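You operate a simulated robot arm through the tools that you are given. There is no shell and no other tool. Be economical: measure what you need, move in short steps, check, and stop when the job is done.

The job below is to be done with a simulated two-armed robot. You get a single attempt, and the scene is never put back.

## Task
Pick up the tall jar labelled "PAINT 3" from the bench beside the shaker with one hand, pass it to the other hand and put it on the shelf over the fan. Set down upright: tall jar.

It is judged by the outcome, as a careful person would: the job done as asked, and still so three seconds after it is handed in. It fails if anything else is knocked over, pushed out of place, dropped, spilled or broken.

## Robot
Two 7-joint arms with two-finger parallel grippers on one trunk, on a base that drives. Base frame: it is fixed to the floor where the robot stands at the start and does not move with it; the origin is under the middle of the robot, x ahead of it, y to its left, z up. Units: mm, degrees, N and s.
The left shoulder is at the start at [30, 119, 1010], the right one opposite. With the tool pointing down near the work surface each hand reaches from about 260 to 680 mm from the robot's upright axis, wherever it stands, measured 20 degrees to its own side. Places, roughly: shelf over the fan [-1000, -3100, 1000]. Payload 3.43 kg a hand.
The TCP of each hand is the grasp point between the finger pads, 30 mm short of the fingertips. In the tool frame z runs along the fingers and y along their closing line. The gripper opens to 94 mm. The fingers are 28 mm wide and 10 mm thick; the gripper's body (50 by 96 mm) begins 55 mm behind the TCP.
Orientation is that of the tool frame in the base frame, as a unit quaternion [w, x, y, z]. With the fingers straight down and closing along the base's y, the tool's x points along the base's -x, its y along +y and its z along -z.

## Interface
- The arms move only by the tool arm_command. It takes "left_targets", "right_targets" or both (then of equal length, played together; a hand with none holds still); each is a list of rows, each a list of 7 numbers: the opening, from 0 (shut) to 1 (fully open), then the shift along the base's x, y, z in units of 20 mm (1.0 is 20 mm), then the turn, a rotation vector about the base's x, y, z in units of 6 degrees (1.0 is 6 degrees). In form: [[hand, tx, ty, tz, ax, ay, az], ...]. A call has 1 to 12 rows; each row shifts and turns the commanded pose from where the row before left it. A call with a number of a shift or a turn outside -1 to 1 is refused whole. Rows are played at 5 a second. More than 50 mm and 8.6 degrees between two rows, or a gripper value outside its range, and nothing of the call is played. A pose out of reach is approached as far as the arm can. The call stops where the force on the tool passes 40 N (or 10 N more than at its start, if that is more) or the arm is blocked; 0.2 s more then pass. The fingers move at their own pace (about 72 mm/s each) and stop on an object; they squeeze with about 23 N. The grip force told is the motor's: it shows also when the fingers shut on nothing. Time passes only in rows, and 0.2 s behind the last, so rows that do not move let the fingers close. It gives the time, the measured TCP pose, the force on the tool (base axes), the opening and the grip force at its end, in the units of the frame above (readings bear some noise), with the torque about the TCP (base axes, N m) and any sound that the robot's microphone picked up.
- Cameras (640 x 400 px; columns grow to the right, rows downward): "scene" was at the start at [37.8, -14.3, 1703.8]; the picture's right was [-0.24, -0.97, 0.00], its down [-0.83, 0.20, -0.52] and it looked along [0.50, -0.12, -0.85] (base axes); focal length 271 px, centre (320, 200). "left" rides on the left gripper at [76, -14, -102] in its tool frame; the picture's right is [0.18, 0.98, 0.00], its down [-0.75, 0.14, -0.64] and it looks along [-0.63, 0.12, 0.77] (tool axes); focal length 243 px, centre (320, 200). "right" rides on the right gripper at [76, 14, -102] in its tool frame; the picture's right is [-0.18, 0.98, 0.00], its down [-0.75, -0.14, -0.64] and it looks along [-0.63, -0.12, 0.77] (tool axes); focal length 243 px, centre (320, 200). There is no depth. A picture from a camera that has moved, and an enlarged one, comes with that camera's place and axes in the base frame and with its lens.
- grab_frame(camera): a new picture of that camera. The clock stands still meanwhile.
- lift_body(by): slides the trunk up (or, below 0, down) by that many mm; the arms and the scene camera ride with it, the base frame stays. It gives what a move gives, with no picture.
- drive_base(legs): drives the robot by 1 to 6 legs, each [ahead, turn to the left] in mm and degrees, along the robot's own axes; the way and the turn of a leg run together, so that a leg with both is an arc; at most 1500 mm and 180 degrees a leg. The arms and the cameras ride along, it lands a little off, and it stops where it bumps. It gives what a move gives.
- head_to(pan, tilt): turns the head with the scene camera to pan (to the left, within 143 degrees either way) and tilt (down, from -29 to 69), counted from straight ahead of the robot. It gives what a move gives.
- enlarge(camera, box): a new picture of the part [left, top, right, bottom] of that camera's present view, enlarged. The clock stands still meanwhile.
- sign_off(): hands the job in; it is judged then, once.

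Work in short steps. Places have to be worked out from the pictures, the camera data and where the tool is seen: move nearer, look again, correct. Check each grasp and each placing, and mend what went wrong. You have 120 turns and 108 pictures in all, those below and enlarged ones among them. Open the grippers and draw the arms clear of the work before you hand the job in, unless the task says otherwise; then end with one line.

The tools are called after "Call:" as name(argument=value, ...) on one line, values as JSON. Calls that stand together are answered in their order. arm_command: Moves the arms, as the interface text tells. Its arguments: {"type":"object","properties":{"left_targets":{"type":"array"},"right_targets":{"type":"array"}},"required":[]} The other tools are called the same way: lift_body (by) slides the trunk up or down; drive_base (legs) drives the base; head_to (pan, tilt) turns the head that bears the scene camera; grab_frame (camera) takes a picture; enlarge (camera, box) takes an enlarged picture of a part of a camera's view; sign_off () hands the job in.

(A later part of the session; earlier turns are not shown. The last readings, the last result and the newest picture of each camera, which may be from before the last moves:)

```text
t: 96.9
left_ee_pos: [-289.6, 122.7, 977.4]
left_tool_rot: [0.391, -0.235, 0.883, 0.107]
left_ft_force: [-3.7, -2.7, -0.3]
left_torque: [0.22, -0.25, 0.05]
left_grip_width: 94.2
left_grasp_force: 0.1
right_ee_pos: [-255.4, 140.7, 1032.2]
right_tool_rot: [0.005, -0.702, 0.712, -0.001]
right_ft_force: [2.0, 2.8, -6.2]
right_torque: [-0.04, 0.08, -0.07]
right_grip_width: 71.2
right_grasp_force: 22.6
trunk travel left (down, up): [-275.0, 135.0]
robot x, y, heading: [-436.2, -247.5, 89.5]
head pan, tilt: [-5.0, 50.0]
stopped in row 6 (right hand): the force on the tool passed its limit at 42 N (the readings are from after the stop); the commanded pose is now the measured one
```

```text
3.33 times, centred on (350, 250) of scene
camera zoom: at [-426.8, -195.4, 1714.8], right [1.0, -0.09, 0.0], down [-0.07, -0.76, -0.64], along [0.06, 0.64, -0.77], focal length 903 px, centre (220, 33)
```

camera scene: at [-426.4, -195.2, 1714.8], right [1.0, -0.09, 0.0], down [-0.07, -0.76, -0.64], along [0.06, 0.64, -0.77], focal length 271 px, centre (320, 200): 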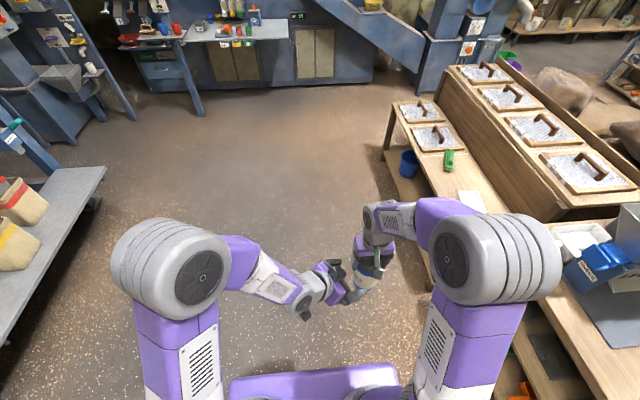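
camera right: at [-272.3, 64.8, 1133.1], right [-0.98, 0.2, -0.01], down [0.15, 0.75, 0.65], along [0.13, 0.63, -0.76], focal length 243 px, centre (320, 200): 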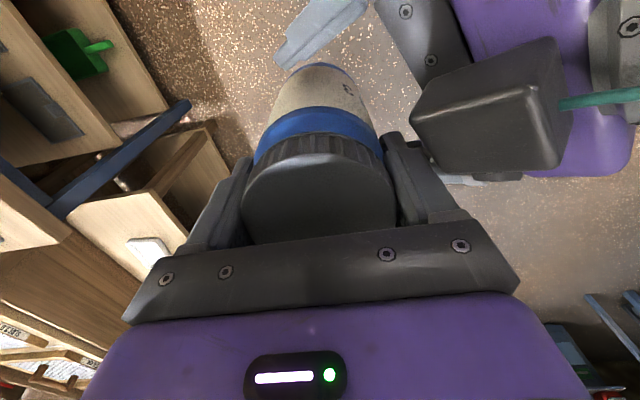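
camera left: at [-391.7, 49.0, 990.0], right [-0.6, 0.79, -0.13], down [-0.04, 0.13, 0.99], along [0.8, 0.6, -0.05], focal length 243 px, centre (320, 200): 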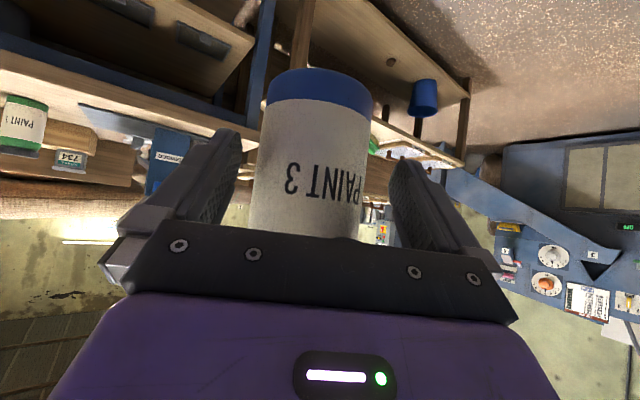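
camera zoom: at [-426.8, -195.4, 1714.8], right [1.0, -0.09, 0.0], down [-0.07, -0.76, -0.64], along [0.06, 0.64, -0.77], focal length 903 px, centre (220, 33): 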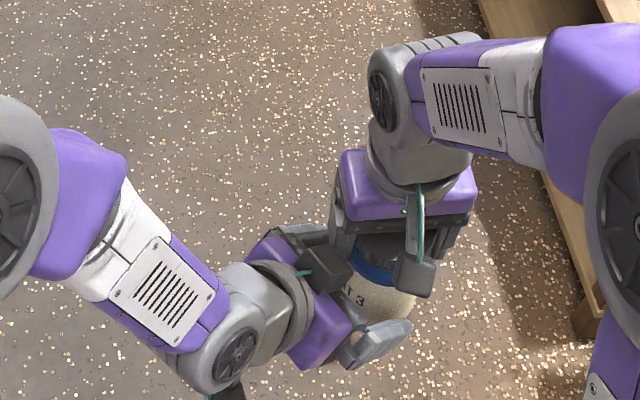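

The top of the left gripper (a box about 60 mm proud) touched the right finger at 42 N; the jar is still held. Tilted like this the palm is too close, so I retreat along the same line first.

Call:
arm_command(left_targets=[[1, -0.4, -0.23, 0.42, 0, 0, 0], [1, -0.5, -0.3, 0.5, 0, 0, 0], [1, -0.6, -0.35, 0.6, 0, 0, 0], [1, -0.6, -0.35, 0.6, 0, 0, 0], [1, -0.8, -0.5, 0.2, 0, 0, 0], [1, -0.8, -0.5, 0, 0, 0, 0], [1, 0, 0, 0, 0, 0, 0]])

Call:
grab_frame(camera="right")

Call:
grab_frame(camera="left")

```text
t: 98.5
left_ee_pos: [-359.7, 81.0, 1025.1]
left_tool_rot: [0.392, -0.235, 0.883, 0.107]
left_ft_force: [0.3, 0.4, 0.0]
left_torque: [-0.01, 0.01, -0.05]
left_grip_width: 93.8
left_grasp_force: 0.2
right_ee_pos: [-255.4, 140.9, 1033.6]
right_tool_rot: [0.003, -0.703, 0.711, -0.001]
right_ft_force: [-0.3, -0.6, -5.8]
right_torque: [0.0, -0.01, 0.01]
right_grip_width: 71.8
right_grasp_force: 22.8
trunk travel left (down, up): [-275.0, 135.0]
robot x, y, heading: [-432.5, -241.2, 89.7]
head pan, tilt: [-5.0, 50.0]
```

```text
51 pictures are left
camera right: at [-272.2, 65.1, 1133.2], right [-0.98, 0.2, 0.0], down [0.15, 0.75, 0.65], along [0.13, 0.63, -0.76], focal length 243 px, centre (320, 200)
```

right: 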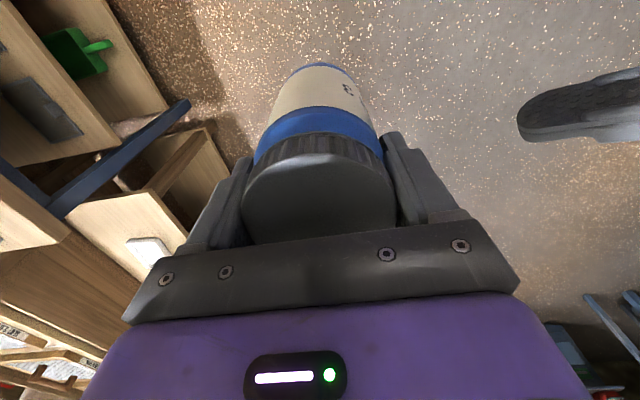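

```text
50 pictures are left
camera left: at [-463.2, 6.0, 1037.3], right [-0.6, 0.79, -0.13], down [-0.04, 0.13, 0.99], along [0.8, 0.6, -0.05], focal length 243 px, centre (320, 200)
```

left: 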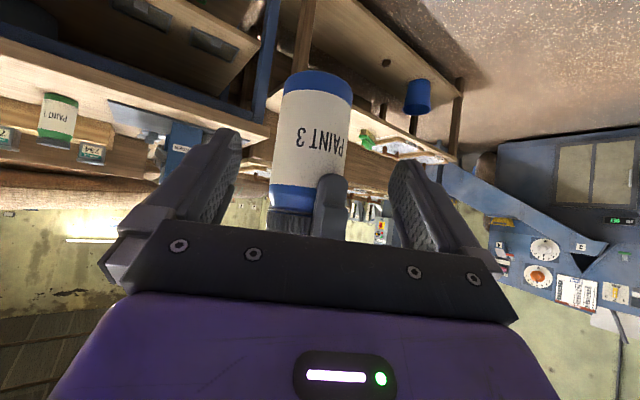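

The right grip is unaffected. I move the jar gently ahead and a little left, while the left hand yaws back to point ahead so its box clears the right fingers.

Call:
arm_command(left_targets=[[1, 0, 0, 0, 0, 0, 0], [1, 0, 0, 0, 0, 0, 0], [1, 0, 0, 0, 0, 0, 1], [1, 0, 0, 0, 0, 0, 1], [1, 0, 0, 0, 0, 0, 1], [1, 0, 0, 0, 0, 0, 1], [1, 0, 0, 0, 0, 0, 1], [1, 0, 0, 0, 0, 0, 1], [1, 0, 0, 0, 0, 0, 1], [1, 0, 0, 0, 0, 0, 1], [1, 0, 0, 0, 0, 0, 0], [1, 0, 0, 0, 0, 0, 0]], right_targets=[[0, -0.1, 0.3, 0, 0, 0, 0], [0, -0.2, 0.5, 0, 0, 0, 0], [0, -0.25, 0.6, 0, 0, 0, 0], [0, -0.25, 0.6, 0, 0, 0, 0], [0, -0.25, 0.6, 0, 0, 0, 0], [0, -0.25, 0.6, 0, 0, 0, 0], [0, -0.25, 0.6, 0, 0, 0, 0], [0, -0.25, 0.6, 0, 0, 0, 0], [0, -0.25, 0.6, 0, 0, 0, 0], [0, -0.25, 0.6, 0, 0, 0, 0], [0, -0.25, 0.6, 0, 0, 0, 0], [0, -0.2, 0.3, 0, 0, 0, 0]])

Call:
arm_command(left_targets=[[1, 0, 0, -0.4, 0.978, -0.208, 0], [1, 0, 0, -0.4, 0.978, -0.208, 0], [1, 0, 0, -0.4, 0.978, -0.208, 0], [1, 0, 0, -0.4, 0.978, -0.208, 0], [1, 0, 0, -0.4, 0.978, -0.208, 0], [1, 0, 0, 0, 0, 0, 0]])

Call:
grab_frame(camera="left")

Call:
enlarge(camera="scene", box=[240, 160, 440, 310])

```text
t: 101.1
left_ee_pos: [-355.1, 91.8, 1023.2]
left_tool_rot: [0.314, -0.574, 0.711, 0.258]
left_ft_force: [0.4, -0.1, 0.6]
left_torque: [-0.02, -0.01, -0.01]
left_grip_width: 94.1
left_grasp_force: 0.1
left hand out of reach, approached as far as the arm can: row 3, 4
right_ee_pos: [-311.6, 272.0, 1033.5]
right_tool_rot: [0.003, -0.703, 0.712, -0.001]
right_ft_force: [0.3, 0.6, -6.4]
right_torque: [0.0, -0.07, 0.03]
right_grip_width: 71.3
right_grasp_force: 23.3
trunk travel left (down, up): [-275.0, 135.0]
robot x, y, heading: [-440.1, -243.0, 89.5]
head pan, tilt: [-5.0, 50.0]
```

```text
t: 102.5
left_ee_pos: [-355.2, 91.4, 998.1]
left_tool_rot: [0.498, -0.491, 0.595, 0.395]
left_ft_force: [-0.4, 0.2, -0.4]
left_torque: [0.01, -0.01, 0.02]
left_grip_width: 94.0
left_grasp_force: 0.1
right_ee_pos: [-312.4, 271.3, 1031.9]
right_tool_rot: [0.003, -0.703, 0.711, 0.0]
right_ft_force: [0.2, 0.5, -5.4]
right_torque: [0.01, 0.02, 0.01]
right_grip_width: 71.3
right_grasp_force: 22.8
trunk travel left (down, up): [-275.0, 135.0]
robot x, y, heading: [-433.8, -239.7, 89.7]
head pan, tilt: [-5.0, 50.0]
```

```text
49 pictures are left
camera left: at [-362.4, -22.9, 944.0], right [-0.97, 0.17, -0.2], down [-0.25, -0.44, 0.86], along [0.05, 0.88, 0.47], focal length 243 px, centre (320, 200)
```

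left: 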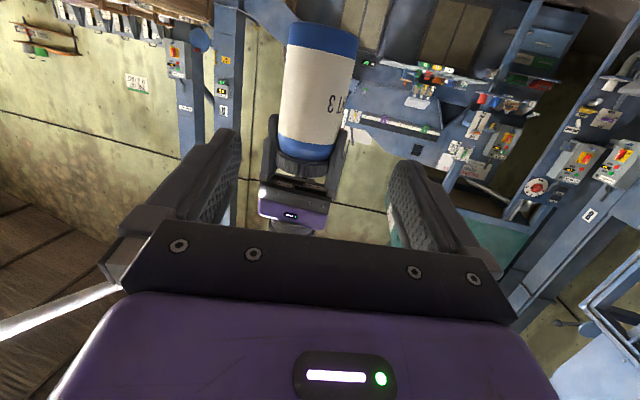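

```text
2.67 times, centred on (340, 235) of scene
camera zoom: at [-426.8, -194.8, 1714.8], right [1.0, -0.09, 0.0], down [-0.07, -0.76, -0.64], along [0.06, 0.64, -0.77], focal length 722 px, centre (267, 107)
```

zoom: 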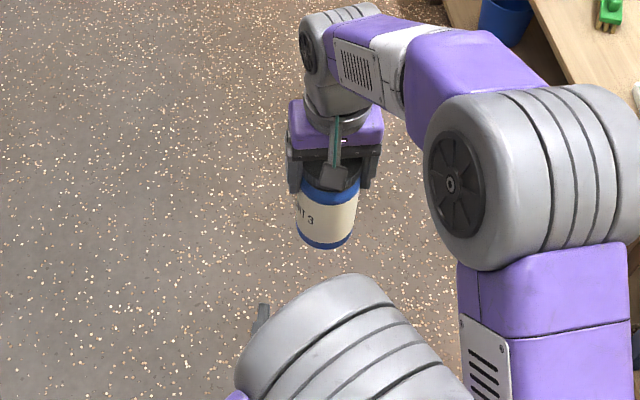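

The left hand now points ahead, 11° below level, and the jar hangs at [-312, 271]. I advance to about 100 mm short of it and look.

Call:
arm_command(left_targets=[[1, 0.23, 0.84, -0.26, 0, 0, 0], [1, 0.23, 0.84, -0.26, 0, 0, 0], [1, 0.23, 0.84, -0.26, 0, 0, 0], [1, 0.23, 0.84, -0.26, 0, 0, 0], [1, 0.23, 0.84, -0.26, 0, 0, 0], [1, 0, 0, 0, 0, 0, 0]])

Call:
grab_frame(camera="left")

Call:
grab_frame(camera="scene")

Call:
grab_frame(camera="right")

```text
t: 103.9
left_ee_pos: [-333.1, 175.7, 958.4]
left_tool_rot: [0.487, -0.488, 0.605, 0.398]
left_ft_force: [0.4, -0.2, 1.1]
left_torque: [0.01, 0.03, -0.01]
left_grip_width: 94.1
left_grasp_force: 0.0
right_ee_pos: [-312.3, 271.1, 1032.1]
right_tool_rot: [0.003, -0.703, 0.711, -0.001]
right_ft_force: [-0.4, 0.6, -6.7]
right_torque: [0.01, 0.01, -0.02]
right_grip_width: 71.3
right_grasp_force: 23.4
trunk travel left (down, up): [-275.0, 135.0]
robot x, y, heading: [-434.3, -244.4, 89.9]
head pan, tilt: [-5.0, 50.0]
```

```text
47 pictures are left
camera left: at [-342.3, 60.0, 905.1], right [-0.97, 0.17, -0.17], down [-0.23, -0.43, 0.87], along [0.07, 0.89, 0.46], focal length 243 px, centre (320, 200)
```

left: 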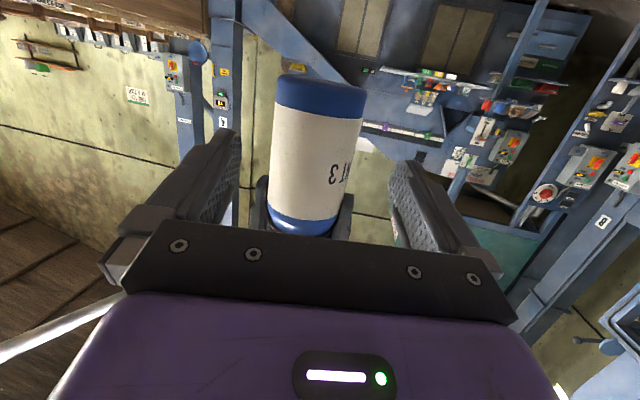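

```text
46 pictures are left
camera scene: at [-426.6, -195.6, 1714.8], right [1.0, -0.09, 0.0], down [-0.07, -0.76, -0.64], along [0.06, 0.64, -0.77], focal length 271 px, centre (320, 200)
```

scene: 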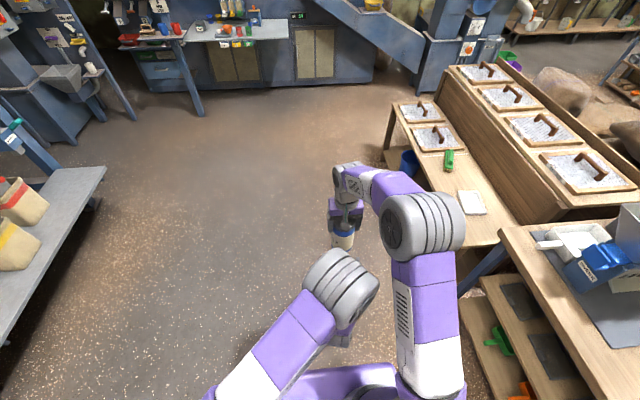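

```text
45 pictures are left
camera right: at [-328.4, 194.7, 1133.2], right [-0.98, 0.2, 0.0], down [0.15, 0.75, 0.65], along [0.13, 0.63, -0.76], focal length 243 px, centre (320, 200)
```

right: 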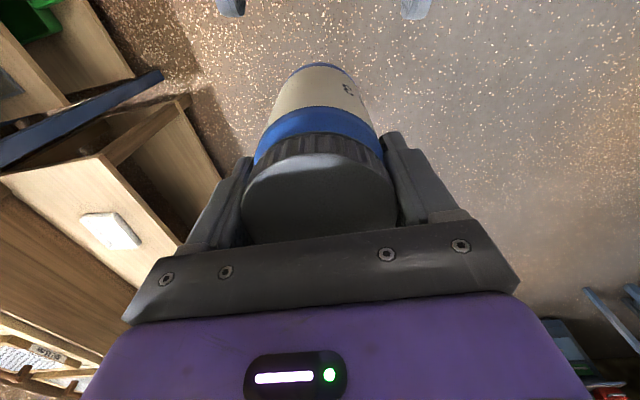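

Aligned: the jar centre shows at x about -311. I slide the left hand straight onto the lower jar body, fingers open.

Call:
arm_command(left_targets=[[1, 0.15, 0.68, -0.03, 0, 0, 0], [1, 0.15, 0.68, -0.03, 0, 0, 0], [1, 0.15, 0.68, -0.03, 0, 0, 0], [1, 0.15, 0.68, -0.03, 0, 0, 0], [1, 0.15, 0.68, -0.03, 0, 0, 0], [1, 0.15, 0.68, -0.03, 0, 0, 0], [1, 0.15, 0.67, -0.03, 0, 0, 0], [1, 0, 0, 0, 0, 0, 0]])

Call:
grab_frame(camera="left")

Call:
enlarge(camera="scene", box=[260, 140, 480, 310])

Call:
grab_frame(camera="right")

```text
t: 105.7
left_ee_pos: [-312.5, 270.5, 954.7]
left_tool_rot: [0.487, -0.488, 0.605, 0.398]
left_ft_force: [0.3, 0.3, -0.2]
left_torque: [-0.01, 0.01, 0.01]
left_grip_width: 93.9
left_grasp_force: 0.1
right_ee_pos: [-312.0, 271.6, 1032.9]
right_tool_rot: [0.003, -0.703, 0.712, -0.001]
right_ft_force: [0.3, -0.8, -6.1]
right_torque: [0.0, 0.01, 0.0]
right_grip_width: 71.2
right_grasp_force: 22.8
trunk travel left (down, up): [-275.0, 135.0]
robot x, y, heading: [-436.6, -245.1, 89.8]
head pan, tilt: [-5.0, 50.0]
```

```text
44 pictures are left
camera left: at [-321.4, 154.6, 901.9], right [-0.97, 0.17, -0.17], down [-0.23, -0.43, 0.87], along [0.07, 0.89, 0.46], focal length 243 px, centre (320, 200)
```

left: 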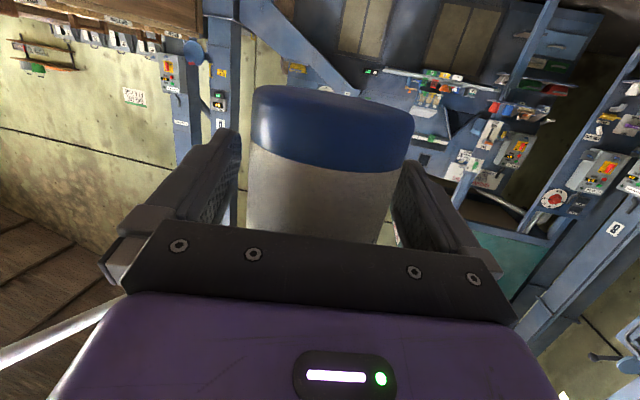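

```text
2.35 times, centred on (370, 225) of scene
camera zoom: at [-426.6, -195.2, 1714.8], right [1.0, -0.09, 0.0], down [-0.07, -0.76, -0.64], along [0.06, 0.64, -0.77], focal length 637 px, centre (202, 141)
```

zoom: 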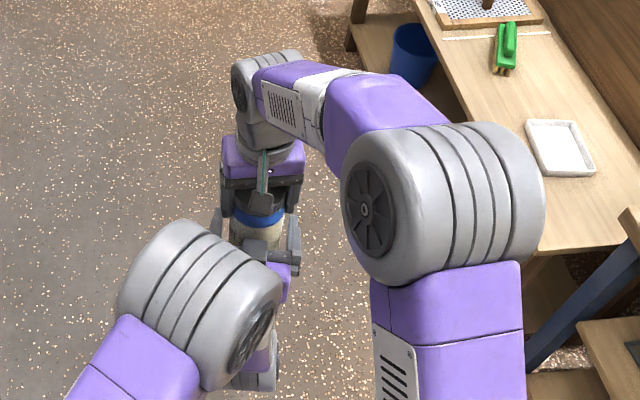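

```text
42 pictures are left
camera right: at [-328.4, 195.0, 1133.1], right [-0.98, 0.2, -0.01], down [0.15, 0.75, 0.65], along [0.13, 0.63, -0.76], focal length 243 px, centre (320, 200)
```

right: 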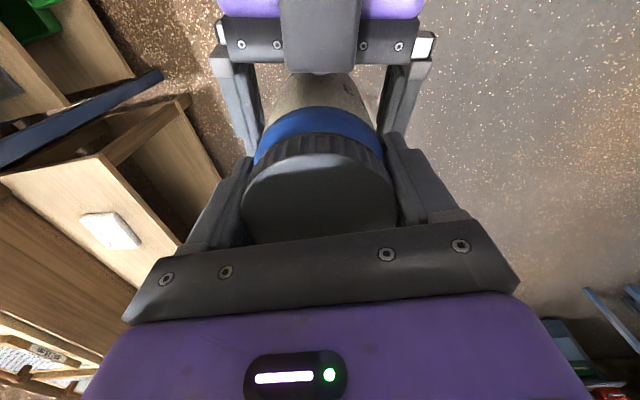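

The jar body sits centred between the left fingers with no contact force. I close the left hand while the right still holds.

Call:
arm_command(left_targets=[[0, 0, 0, 0, 0, 0, 0], [0, 0, 0, 0, 0, 0, 0], [0, 0, 0, 0, 0, 0, 0], [0, 0, 0, 0, 0, 0, 0], [0, 0, 0, 0, 0, 0, 0], [0, 0, 0, 0, 0, 0, 0]], right_targets=[[0, 0, 0, 0, 0, 0, 0], [0, 0, 0, 0, 0, 0, 0], [0, 0, 0, 0, 0, 0, 0], [0, 0, 0, 0, 0, 0, 0], [0, 0, 0, 0, 0, 0, 0], [0, 0, 0, 0, 0, 0, 0]])

Call:
grab_frame(camera="left")

```text
t: 107.1
left_ee_pos: [-312.3, 270.2, 954.6]
left_tool_rot: [0.487, -0.489, 0.604, 0.399]
left_ft_force: [0.9, 1.0, -0.9]
left_torque: [-0.11, -0.39, 0.01]
left_grip_width: 75.6
left_grasp_force: 22.4
right_ee_pos: [-311.8, 270.7, 1032.0]
right_tool_rot: [0.002, -0.703, 0.712, 0.0]
right_ft_force: [-0.7, -1.2, -4.5]
right_torque: [0.01, 0.48, 0.02]
right_grip_width: 71.2
right_grasp_force: 23.1
trunk travel left (down, up): [-275.0, 135.0]
robot x, y, heading: [-435.9, -245.6, 89.7]
head pan, tilt: [-5.0, 50.0]
```

```text
41 pictures are left
camera left: at [-321.4, 154.6, 901.8], right [-0.97, 0.17, -0.18], down [-0.23, -0.43, 0.87], along [0.07, 0.89, 0.46], focal length 243 px, centre (320, 200)
```

left: 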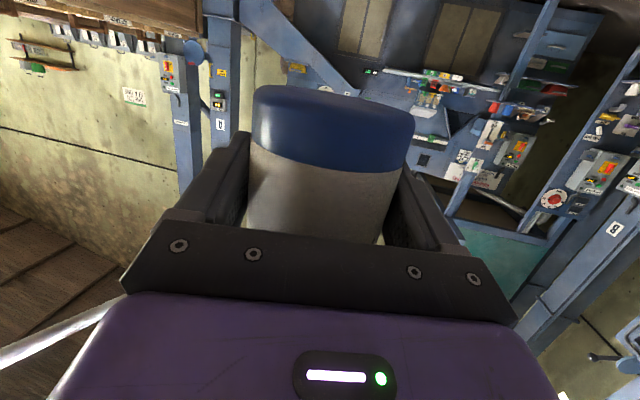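

The left holds the 75.6 mm body (the lid is 71.3 mm) with 22 N. I open the right hand in place and watch whether the left takes the load.

Call:
arm_command(left_targets=[[0, 0, 0, 0, 0, 0, 0], [0, 0, 0, 0, 0, 0, 0], [0, 0, 0, 0, 0, 0, 0], [0, 0, 0, 0, 0, 0, 0]], right_targets=[[0.85, 0, 0, 0, 0, 0, 0], [1, 0, 0, 0, 0, 0, 0], [1, 0, 0, 0, 0, 0, 0], [1, 0, 0, 0, 0, 0, 0]])

Call:
grab_frame(camera="right")

```text
t: 108.1
left_ee_pos: [-312.6, 269.5, 955.1]
left_tool_rot: [0.486, -0.489, 0.605, 0.398]
left_ft_force: [0.5, -0.4, -0.1]
left_torque: [-0.01, 0.01, 0.01]
left_grip_width: 75.5
left_grasp_force: 22.5
right_ee_pos: [-313.8, 271.6, 1031.8]
right_tool_rot: [0.003, -0.703, 0.711, 0.0]
right_ft_force: [-0.3, 1.2, 0.2]
right_torque: [0.01, -0.02, 0.03]
right_grip_width: 93.8
right_grasp_force: 0.1
trunk travel left (down, up): [-275.0, 135.0]
robot x, y, heading: [-435.3, -242.7, 89.7]
head pan, tilt: [-5.0, 50.0]
```

```text
40 pictures are left
camera right: at [-328.4, 195.1, 1133.1], right [-0.98, 0.2, 0.0], down [0.15, 0.75, 0.65], along [0.13, 0.63, -0.76], focal length 243 px, centre (320, 200)
```

right: 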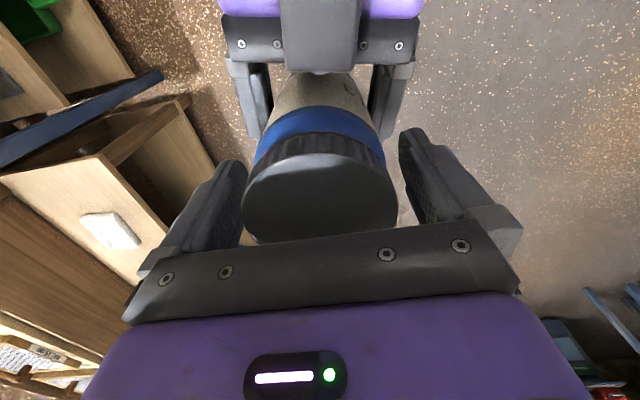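

The right is open and the jar stays in the left hand, though its force reads about 0. I raise the right hand straight up slowly and re-read.

Call:
arm_command(left_targets=[[0, 0, 0, 0, 0, 0, 0], [0, 0, 0, 0, 0, 0, 0], [0, 0, 0, 0, 0, 0, 0], [0, 0, 0, 0, 0, 0, 0], [0, 0, 0, 0, 0, 0, 0], [0, 0, 0, 0, 0, 0, 0], [0, 0, 0, 0, 0, 0, 0]], right_targets=[[1, 0, 0, 0.3, 0, 0, 0], [1, 0, 0, 0.6, 0, 0, 0], [1, 0, 0, 0.8, 0, 0, 0], [1, 0, 0, 0.8, 0, 0, 0], [1, 0, 0, 0.8, 0, 0, 0], [1, 0, 0, 0.8, 0, 0, 0], [1, 0, 0, 0.8, 0, 0, 0]])

Call:
grab_frame(camera="left")

Call:
grab_frame(camera="right")

```text
t: 109.7
left_ee_pos: [-310.7, 270.2, 954.3]
left_tool_rot: [0.487, -0.489, 0.605, 0.397]
left_ft_force: [0.4, -0.4, -0.2]
left_torque: [0.01, 0.02, -0.01]
left_grip_width: 75.6
left_grasp_force: 23.2
right_ee_pos: [-312.2, 270.1, 1130.8]
right_tool_rot: [0.004, -0.702, 0.712, -0.001]
right_ft_force: [-0.7, 0.5, -0.4]
right_torque: [0.03, -0.02, 0.0]
right_grip_width: 94.0
right_grasp_force: 0.0
trunk travel left (down, up): [-275.0, 135.0]
robot x, y, heading: [-433.3, -244.8, 89.6]
head pan, tilt: [-5.0, 50.0]
```

```text
39 pictures are left
camera left: at [-321.4, 154.5, 901.8], right [-0.97, 0.17, -0.17], down [-0.23, -0.43, 0.87], along [0.07, 0.89, 0.46], focal length 243 px, centre (320, 200)
```

left: 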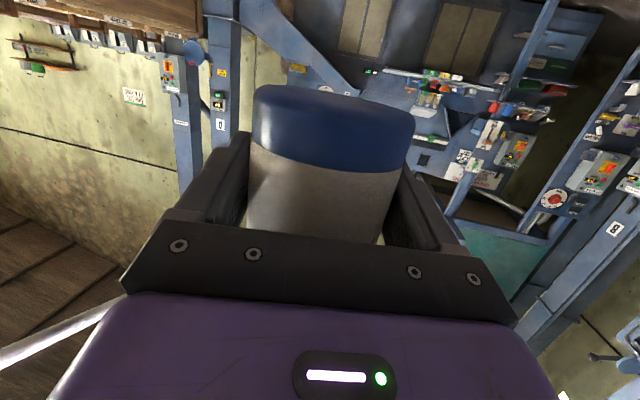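

```text
38 pictures are left
camera right: at [-327.6, 194.2, 1231.8], right [-0.98, 0.2, 0.0], down [0.15, 0.75, 0.64], along [0.13, 0.63, -0.76], focal length 243 px, centre (320, 200)
```

right: 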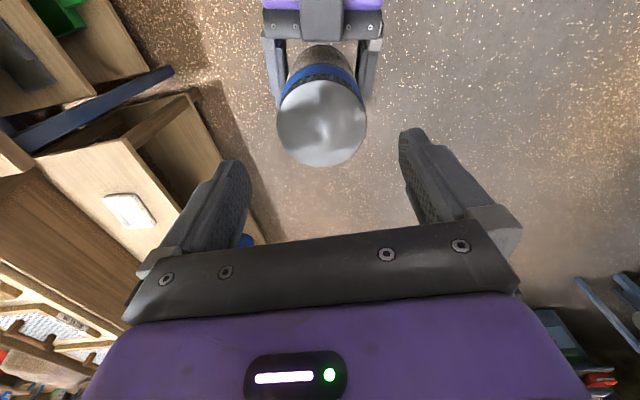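

Handover succeeded: the left hand holds the jar alone. I move the right hand out to its own side, then back, keeping it clear of the left arm.

Call:
arm_command(right_targets=[[1, 0.8, 0, 0.4, 0, 0, 0], [1, 0.8, 0, 0.4, 0, 0, 0], [1, 0.8, 0, 0, 0, 0, 0], [1, 0.8, 0, 0, 0, 0, 0], [1, 0.8, 0, 0, 0, 0, 0], [1, 0.8, -0.4, 0, 0, 0, 0], [1, 0.8, -0.8, 0, 0, 0, 0], [1, 0.8, -0.8, 0, 0, 0, 0], [1, 0.6, -1, 0, 0, 0, 0], [1, 0.4, -1, 0, 0, 0, 0], [1, 0, -1, 0, 0, 0, 0], [1, 0, -1, 0, 0, 0, 0]])

Call:
grab_frame(camera="scene")

```text
t: 112.3
left_ee_pos: [-311.7, 270.7, 955.4]
left_tool_rot: [0.485, -0.49, 0.605, 0.398]
left_ft_force: [-0.2, -0.1, -0.4]
left_torque: [0.0, -0.02, 0.02]
left_grip_width: 75.6
left_grasp_force: 23.4
right_ee_pos: [-163.7, 149.8, 1145.6]
right_tool_rot: [0.003, -0.703, 0.711, 0.0]
right_ft_force: [-0.2, 0.3, 0.3]
right_torque: [0.02, 0.0, 0.04]
right_grip_width: 94.0
right_grasp_force: 0.1
trunk travel left (down, up): [-275.0, 135.0]
robot x, y, heading: [-437.1, -245.7, 89.6]
head pan, tilt: [-5.0, 50.0]
```

```text
37 pictures are left
camera scene: at [-426.4, -195.8, 1714.8], right [1.0, -0.09, 0.0], down [-0.07, -0.76, -0.64], along [0.06, 0.64, -0.77], focal length 271 px, centre (320, 200)
```

scene: 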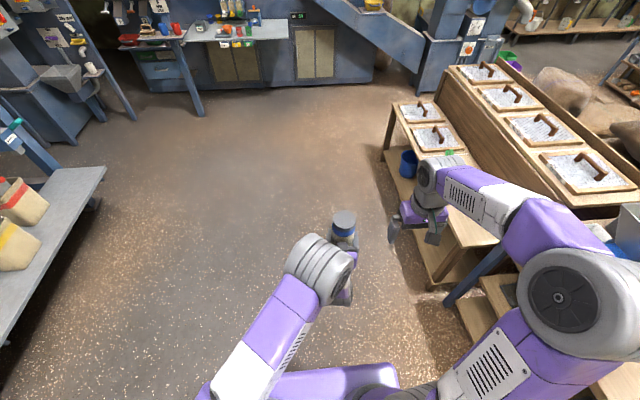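

Clear. I raise the trunk for shelf height and turn left 90° first, then check the grip.

Call:
lift_body(by=130)

Call:
drive_base(legs=[[0, 90]])

Call:
grab_frame(camera="left")

Call:
head_to(pan=70, tilt=25)

Call:
grab_frame(camera="scene")

```text
t: 113.9
left_ee_pos: [-311.7, 270.7, 1083.3]
left_tool_rot: [0.487, -0.489, 0.606, 0.397]
left_ft_force: [0.4, 0.2, -6.8]
left_torque: [0.0, 0.02, -0.02]
left_grip_width: 75.5
left_grasp_force: 22.5
right_ee_pos: [-164.3, 151.7, 1276.1]
right_tool_rot: [0.004, -0.703, 0.712, -0.001]
right_ft_force: [0.6, 0.3, -0.3]
right_torque: [0.0, 0.0, 0.0]
right_grip_width: 94.1
right_grasp_force: 0.0
trunk travel left (down, up): [-405.0, 5.0]
robot x, y, heading: [-434.9, -245.0, 89.6]
head pan, tilt: [-5.0, 50.0]
```

```text
t: 118.1
left_ee_pos: [-948.3, -112.6, 1084.4]
left_tool_rot: [-0.068, 0.773, -0.088, -0.624]
left_ft_force: [0.1, -0.3, -6.1]
left_torque: [0.01, 0.03, -0.02]
left_grip_width: 75.9
left_grasp_force: 22.9
right_ee_pos: [-825.3, 34.8, 1276.1]
right_tool_rot: [-0.002, 1.0, -0.013, -0.002]
right_ft_force: [0.7, 0.3, -0.3]
right_torque: [0.03, 0.01, -0.02]
right_grip_width: 93.9
right_grasp_force: 0.1
trunk travel left (down, up): [-405.0, 5.0]
robot x, y, heading: [-439.0, -243.8, 178.9]
head pan, tilt: [-5.0, 50.0]
```

```text
36 pictures are left
camera left: at [-831.2, -124.3, 1031.7], right [-0.18, -0.97, -0.17], down [0.43, -0.24, 0.87], along [-0.89, 0.08, 0.46], focal length 243 px, centre (320, 200)
```

left: 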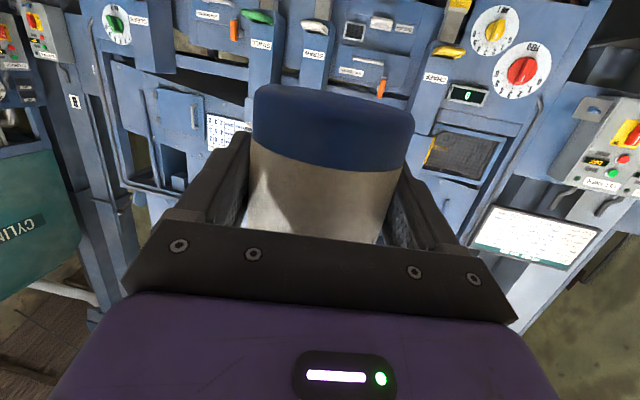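

```text
t: 119.6
left_ee_pos: [-947.2, -113.9, 1084.7]
left_tool_rot: [-0.068, 0.773, -0.088, -0.625]
left_ft_force: [0.6, -0.1, -5.1]
left_torque: [-0.01, 0.0, -0.05]
left_grip_width: 75.7
left_grasp_force: 23.0
right_ee_pos: [-826.6, 33.6, 1274.6]
right_tool_rot: [-0.003, 1.0, -0.015, -0.001]
right_ft_force: [0.3, 0.0, -0.1]
right_torque: [0.04, 0.01, -0.03]
right_grip_width: 93.8
right_grasp_force: 0.0
trunk travel left (down, up): [-405.0, 5.0]
robot x, y, heading: [-434.2, -241.4, 178.8]
head pan, tilt: [70.0, 25.0]
```

```text
35 pictures are left
camera scene: at [-437.6, -328.6, 1882.3], right [-0.93, 0.36, 0.0], down [0.15, 0.39, -0.91], along [-0.33, -0.85, -0.42], focal length 271 px, centre (320, 200)
```

scene: 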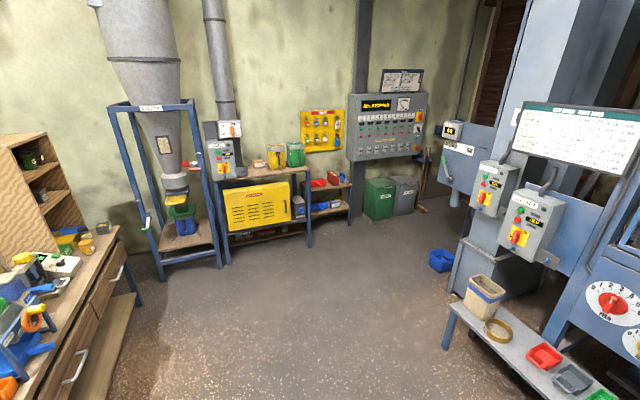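

The load reads 6 N and the jar is steady. The floor toward the shelf is clear, so I turn to face it at a slight angle, drive most of the way, and square up.

Call:
drive_base(legs=[[0, 83], [1000, 0], [480, 0], [0, 8]])

Call:
head_to(pan=0, tilt=35)

Call:
grab_frame(camera="scene")

Call:
grab_frame(camera="left")

```text
t: 131.4
left_ee_pos: [-730.3, -2231.1, 1083.5]
left_tool_rot: [0.402, 0.6, 0.495, -0.482]
left_ft_force: [0.0, -0.3, -5.9]
left_torque: [0.04, 0.01, 0.01]
left_grip_width: 75.8
left_grasp_force: 23.3
right_ee_pos: [-880.8, -2114.7, 1276.1]
right_tool_rot: [-0.001, 0.704, 0.71, -0.003]
right_ft_force: [0.2, -0.4, 0.4]
right_torque: [0.03, 0.0, 0.01]
right_grip_width: 93.9
right_grasp_force: 0.0
trunk travel left (down, up): [-405.0, 5.0]
robot x, y, heading: [-617.1, -1711.4, -89.2]
head pan, tilt: [70.0, 25.0]
```

```text
t: 132.8
left_ee_pos: [-731.0, -2229.9, 1084.9]
left_tool_rot: [0.403, 0.6, 0.495, -0.483]
left_ft_force: [-0.2, 0.3, -6.2]
left_torque: [0.01, 0.0, 0.02]
left_grip_width: 75.4
left_grasp_force: 23.6
right_ee_pos: [-882.4, -2115.5, 1275.3]
right_tool_rot: [0.0, 0.705, 0.71, -0.004]
right_ft_force: [0.1, 0.2, -0.2]
right_torque: [0.03, -0.01, -0.02]
right_grip_width: 94.3
right_grasp_force: 0.1
trunk travel left (down, up): [-405.0, 5.0]
robot x, y, heading: [-615.6, -1715.5, -89.2]
head pan, tilt: [0.0, 35.0]
```

```text
34 pictures are left
camera scene: at [-615.1, -1770.6, 1866.5], right [-1.0, -0.02, 0.0], down [-0.01, 0.57, -0.82], along [0.01, -0.82, -0.57], focal length 271 px, centre (320, 200)
```

scene: 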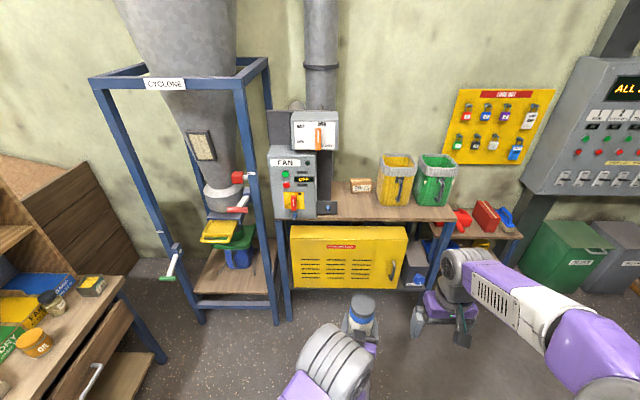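

```text
33 pictures are left
camera left: at [-722.1, -2113.2, 1031.5], right [0.97, -0.14, -0.17], down [0.22, 0.44, 0.87], along [-0.05, -0.89, 0.46], focal length 243 px, centre (320, 200)
```

left: 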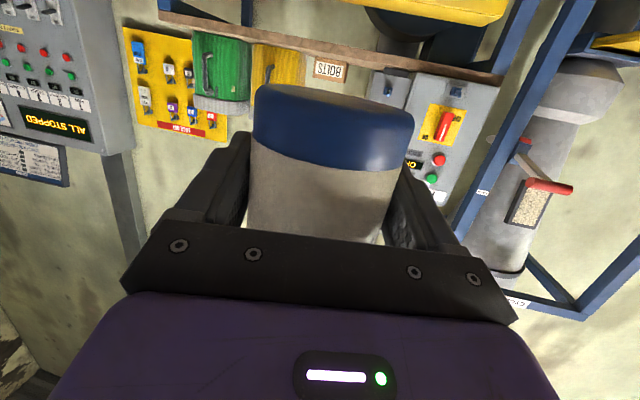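

Estimates from several views: shelf top z about 981, front edge y about -2866, with a free spot in front of BOLTS near x -840. I sidestep slightly right while driving nearer, stopping short of the edge.

Call:
drive_base(legs=[[0, -11], [550, 0], [0, 10.5]])

Call:
grab_frame(camera="scene")

Call:
grab_frame(camera="left")

Call:
grab_frame(camera="right")

```text
t: 137.4
left_ee_pos: [-828.2, -2775.7, 1082.5]
left_tool_rot: [0.401, 0.602, 0.493, -0.484]
left_ft_force: [0.1, -0.2, -6.5]
left_torque: [-0.02, 0.01, -0.05]
left_grip_width: 75.5
left_grasp_force: 23.3
right_ee_pos: [-978.3, -2658.5, 1275.5]
right_tool_rot: [-0.001, 0.706, 0.708, -0.003]
right_ft_force: [0.4, 0.0, 0.5]
right_torque: [0.02, 0.02, 0.01]
right_grip_width: 93.9
right_grasp_force: 0.1
trunk travel left (down, up): [-405.0, 5.0]
robot x, y, heading: [-709.0, -2257.5, -89.4]
head pan, tilt: [0.0, 35.0]
```

```text
32 pictures are left
camera scene: at [-710.2, -2315.8, 1866.5], right [-1.0, -0.01, 0.0], down [-0.01, 0.57, -0.82], along [0.01, -0.82, -0.57], focal length 271 px, centre (320, 200)
```

scene: 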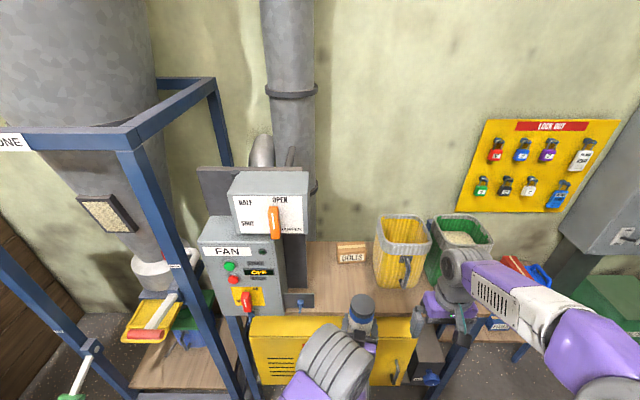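

```text
31 pictures are left
camera left: at [-818.9, -2657.5, 1031.3], right [0.97, -0.15, -0.17], down [0.22, 0.43, 0.87], along [-0.05, -0.89, 0.46], focal length 243 px, centre (320, 200)
```

left: 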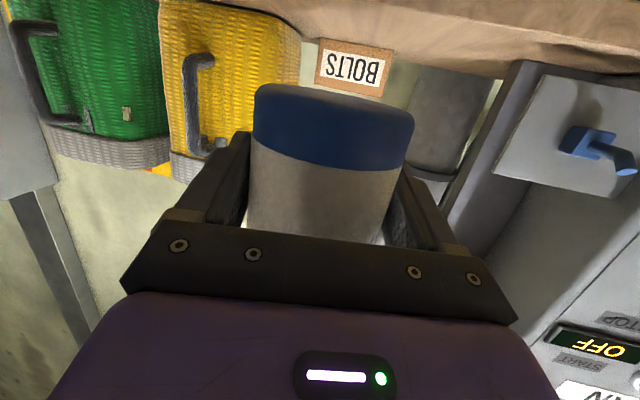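

```text
30 pictures are left
camera right: at [-964.2, -2581.5, 1376.3], right [0.98, -0.18, -0.01], down [-0.14, -0.75, 0.64], along [-0.12, -0.63, -0.76], focal length 243 px, centre (320, 200)
```

right: 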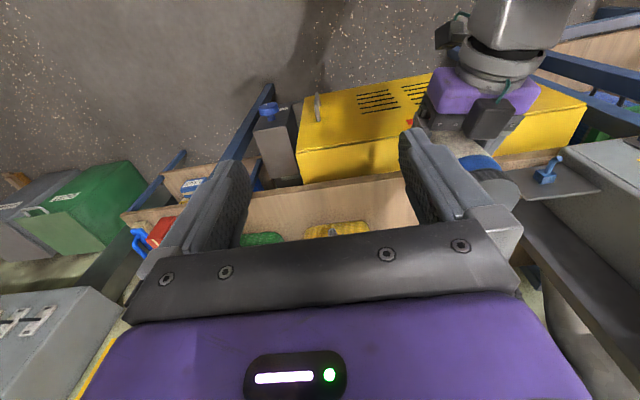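

Refined: edge y about -2870, shelf top z about 980; jar bottom is now at z about 1039, x -828. I drive forward 150 mm so the jar is above the shelf about 58 mm behind the edge.

Call:
drive_base(legs=[[150, 0]])

Call:
grab_frame(camera="scene")

Call:
grab_frame(camera="right")

Call:
grab_frame(camera="left")

```text
t: 138.8
left_ee_pos: [-824.8, -2921.6, 1084.0]
left_tool_rot: [0.403, 0.6, 0.494, -0.483]
left_ft_force: [-0.2, 1.6, -6.5]
left_torque: [0.01, -0.01, 0.03]
left_grip_width: 75.5
left_grasp_force: 22.7
right_ee_pos: [-975.1, -2804.9, 1274.7]
right_tool_rot: [-0.001, 0.705, 0.71, -0.003]
right_ft_force: [0.7, -0.4, -0.2]
right_torque: [0.0, 0.0, -0.02]
right_grip_width: 93.9
right_grasp_force: 0.0
trunk travel left (down, up): [-405.0, 5.0]
robot x, y, heading: [-709.1, -2404.2, -89.1]
head pan, tilt: [0.0, 35.0]
```

```text
29 pictures are left
camera scene: at [-708.6, -2462.1, 1866.6], right [-1.0, -0.01, 0.0], down [-0.01, 0.57, -0.82], along [0.01, -0.82, -0.57], focal length 271 px, centre (320, 200)
```

scene: 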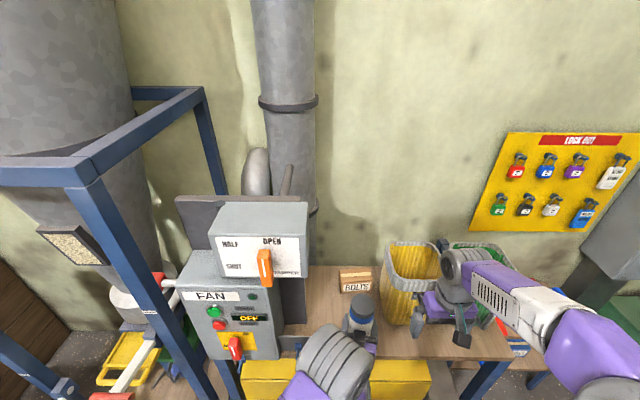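

```text
28 pictures are left
camera right: at [-961.6, -2728.9, 1376.6], right [0.98, -0.18, 0.0], down [-0.13, -0.75, 0.65], along [-0.12, -0.63, -0.76], focal length 243 px, centre (320, 200)
```

right: 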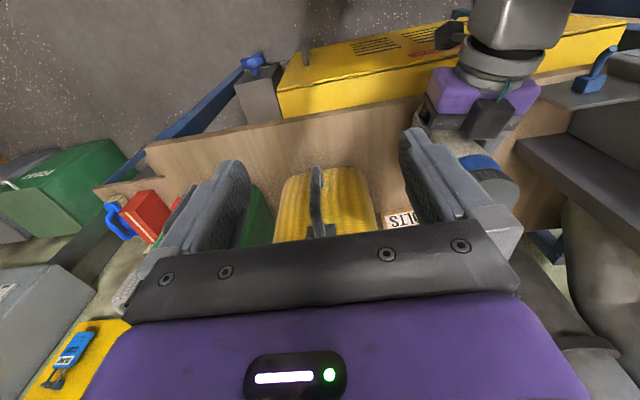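

```text
27 pictures are left
camera left: at [-816.1, -2804.5, 1031.6], right [0.97, -0.15, -0.17], down [0.22, 0.44, 0.87], along [-0.05, -0.89, 0.46], focal length 243 px, centre (320, 200)
```

left: 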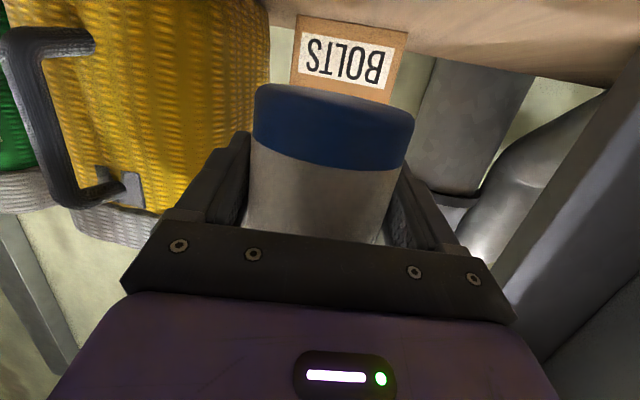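

By the newest views the edge is at y about -2880, so I move the jar 27 mm further in, then lower 40 mm in small steps.

Call:
arm_command(left_targets=[[0, 0, -0.4, 0, 0, 0, 0], [0, 0, -0.5, 0, 0, 0, 0], [0, 0, -0.45, 0, 0, 0, 0], [0, 0, 0, -0.4, 0, 0, 0], [0, 0, 0, -0.4, 0, 0, 0], [0, 0, 0, -0.4, 0, 0, 0], [0, 0, 0, -0.4, 0, 0, 0], [0, 0, 0, -0.4, 0, 0, 0], [0, 0, 0, 0, 0, 0, 0]])

Call:
grab_frame(camera="left")

Call:
enlarge(camera="right", box=[400, 60, 640, 240])

```text
t: 140.8
left_ee_pos: [-823.3, -2950.5, 1044.0]
left_tool_rot: [0.402, 0.601, 0.494, -0.483]
left_ft_force: [0.2, -0.4, -5.3]
left_torque: [-0.01, 0.0, -0.02]
left_grip_width: 75.3
left_grasp_force: 22.8
right_ee_pos: [-975.3, -2807.1, 1275.6]
right_tool_rot: [-0.001, 0.704, 0.71, -0.003]
right_ft_force: [0.3, -0.1, -0.4]
right_torque: [0.01, 0.01, -0.02]
right_grip_width: 94.0
right_grasp_force: 0.0
trunk travel left (down, up): [-405.0, 5.0]
robot x, y, heading: [-711.4, -2405.8, -89.2]
head pan, tilt: [0.0, 35.0]
```

```text
26 pictures are left
camera left: at [-815.6, -2832.7, 991.8], right [0.97, -0.15, -0.17], down [0.22, 0.43, 0.87], along [-0.05, -0.89, 0.46], focal length 243 px, centre (320, 200)
```

left: 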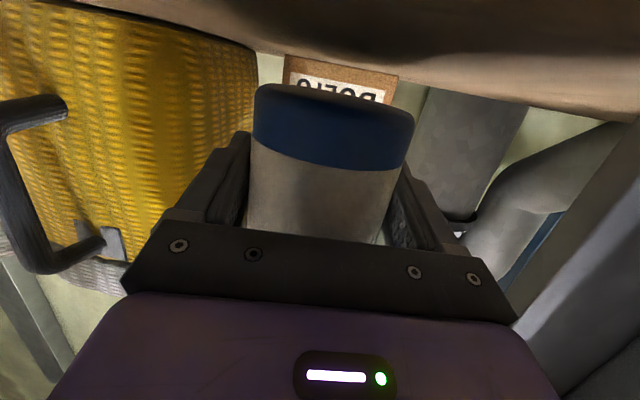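

```text
2.22 times, centred on (520, 150) of right
camera zoom: at [-961.6, -2729.3, 1376.5], right [0.98, -0.18, 0.0], down [-0.13, -0.75, 0.64], along [-0.12, -0.63, -0.76], focal length 539 px, centre (-124, 311)
```

zoom: 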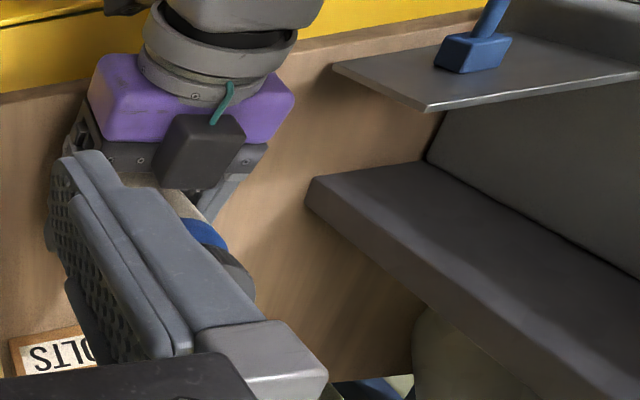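

Jar bottom should be near z 1000. I lower 12 mm more in fine steps and read the force.

Call:
arm_command(left_targets=[[0, 0, 0, -0.15, 0, 0, 0], [0, 0, 0, -0.15, 0, 0, 0], [0, 0, 0, -0.15, 0, 0, 0], [0, 0, 0, -0.15, 0, 0, 0], [0, 0, 0, 0, 0, 0, 0]])

Call:
enlarge(camera="scene", box=[300, 260, 420, 380])

```text
t: 142.0
left_ee_pos: [-824.5, -2949.9, 1032.2]
left_tool_rot: [0.401, 0.602, 0.494, -0.483]
left_ft_force: [1.0, 0.7, -5.8]
left_torque: [0.0, -0.01, -0.01]
left_grip_width: 75.6
left_grasp_force: 23.1
right_ee_pos: [-974.7, -2806.9, 1276.1]
right_tool_rot: [-0.001, 0.705, 0.709, -0.002]
right_ft_force: [-0.8, -0.2, -0.4]
right_torque: [-0.03, 0.0, -0.01]
right_grip_width: 93.8
right_grasp_force: 0.1
trunk travel left (down, up): [-405.0, 5.0]
robot x, y, heading: [-711.5, -2406.1, -89.0]
head pan, tilt: [0.0, 35.0]
```

```text
3.33 times, centred on (360, 320) of scene
camera zoom: at [-708.5, -2462.8, 1866.5], right [-1.0, -0.01, 0.0], down [-0.01, 0.57, -0.82], along [0.01, -0.82, -0.57], focal length 903 px, centre (187, -200)
```

zoom: 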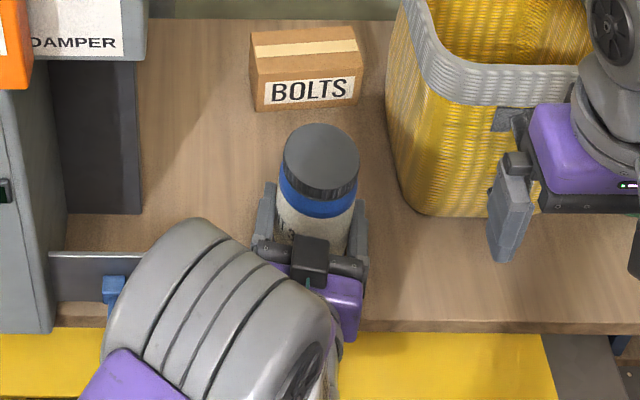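

Well placed over the free shelf area, no contact yet. I continue with 1.5 mm steps.

Call:
arm_command(left_targets=[[0, 0, 0, -0.08, 0, 0, 0], [0, 0, 0, -0.08, 0, 0, 0], [0, 0, 0, -0.08, 0, 0, 0], [0, 0, 0, -0.08, 0, 0, 0], [0, 0, 0, 0, 0, 0, 0]])

```text
t: 143.2
left_ee_pos: [-823.9, -2948.5, 1024.5]
left_tool_rot: [0.403, 0.6, 0.494, -0.483]
left_ft_force: [1.0, 0.0, -5.3]
left_torque: [0.04, 0.03, 0.03]
left_grip_width: 75.8
left_grasp_force: 23.0
right_ee_pos: [-974.6, -2805.3, 1275.3]
right_tool_rot: [-0.001, 0.705, 0.71, -0.002]
right_ft_force: [-0.5, -0.3, 0.3]
right_torque: [0.02, -0.02, 0.02]
right_grip_width: 94.0
right_grasp_force: 0.1
trunk travel left (down, up): [-405.0, 5.0]
robot x, y, heading: [-712.1, -2407.1, -89.2]
head pan, tilt: [0.0, 35.0]
```

Still free (bottom about 981). Continue the same way.

Call:
arm_command(left_targets=[[0, 0, 0, -0.08, 0, 0, 0], [0, 0, 0, -0.08, 0, 0, 0], [0, 0, 0, -0.08, 0, 0, 0], [0, 0, 0, 0, 0, 0, 0]])

Call:
grab_frame(camera="left")

```text
t: 144.2
left_ee_pos: [-825.3, -2949.8, 1025.6]
left_tool_rot: [0.404, 0.597, 0.493, -0.486]
left_ft_force: [3.3, -2.2, 23.3]
left_torque: [0.15, 0.2, 0.07]
left_grip_width: 75.7
left_grasp_force: 23.0
right_ee_pos: [-974.4, -2803.1, 1277.3]
right_tool_rot: [-0.001, 0.705, 0.709, -0.005]
right_ft_force: [-0.6, -0.1, 0.0]
right_torque: [0.01, -0.01, 0.03]
right_grip_width: 93.9
right_grasp_force: 0.0
trunk travel left (down, up): [-405.0, 5.0]
robot x, y, heading: [-713.3, -2411.0, -88.9]
head pan, tilt: [0.0, 35.0]
```

```text
23 pictures are left
camera left: at [-816.4, -2832.8, 971.3], right [0.97, -0.15, -0.18], down [0.22, 0.44, 0.87], along [-0.05, -0.88, 0.47], focal length 243 px, centre (320, 200)
```

left: 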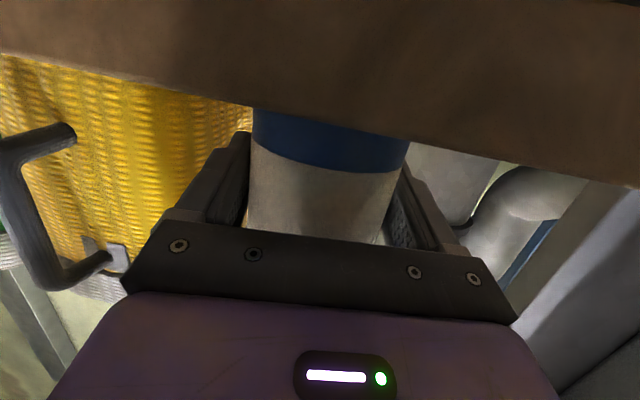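

Contact: the force went from -5 to +23 N, so the jar stands on the shelf. I ease off slightly to relieve the pressure.

Call:
arm_command(left_targets=[[0, 0, 0, 0.07, 0, 0, 0], [0, 0, 0, 0.06, 0, 0, 0], [0, 0, 0, 0, 0, 0, 0]])

```text
t: 145.0
left_ee_pos: [-824.1, -2949.7, 1023.1]
left_tool_rot: [0.402, 0.6, 0.494, -0.484]
left_ft_force: [-2.0, -8.2, 14.7]
left_torque: [-0.4, 0.41, 0.13]
left_grip_width: 75.4
left_grasp_force: 22.8
right_ee_pos: [-975.7, -2805.6, 1274.7]
right_tool_rot: [-0.001, 0.704, 0.71, -0.003]
right_ft_force: [0.4, -0.6, 0.2]
right_torque: [0.03, -0.02, 0.02]
right_grip_width: 93.7
right_grasp_force: 0.1
trunk travel left (down, up): [-405.0, 5.0]
robot x, y, heading: [-709.6, -2408.3, -89.2]
head pan, tilt: [0.0, 35.0]
```

Call:
arm_command(left_targets=[[0, 0, 0, 0.05, 0, 0, 0], [0, 0, 0, 0, 0, 0, 0]])

Call:
enlarge(camera="scene", box=[300, 260, 420, 380])

```text
t: 145.6
left_ee_pos: [-824.3, -2949.1, 1023.7]
left_tool_rot: [0.402, 0.6, 0.494, -0.483]
left_ft_force: [-0.8, -8.4, 13.2]
left_torque: [-0.39, 0.38, 0.13]
left_grip_width: 75.4
left_grasp_force: 22.9
right_ee_pos: [-975.2, -2805.9, 1275.8]
right_tool_rot: [0.0, 0.704, 0.71, -0.003]
right_ft_force: [-0.1, 0.0, 0.1]
right_torque: [0.01, 0.01, 0.03]
right_grip_width: 93.7
right_grasp_force: 0.0
trunk travel left (down, up): [-405.0, 5.0]
robot x, y, heading: [-707.7, -2404.3, -89.3]
head pan, tilt: [0.0, 35.0]
```

```text
3.33 times, centred on (360, 320) of scene
camera zoom: at [-708.1, -2461.9, 1866.6], right [-1.0, -0.01, 0.0], down [-0.01, 0.57, -0.82], along [0.01, -0.82, -0.57], focal length 903 px, centre (187, -200)
```

zoom: 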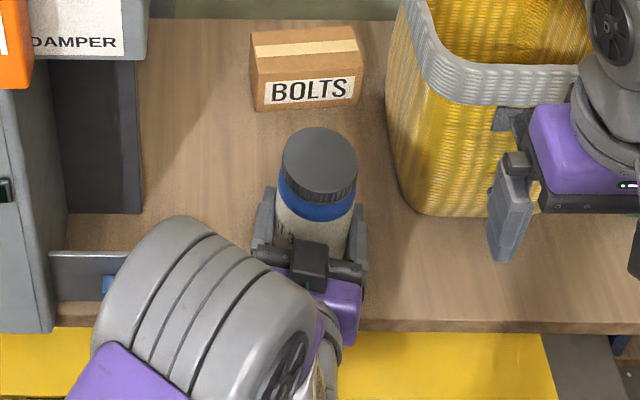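

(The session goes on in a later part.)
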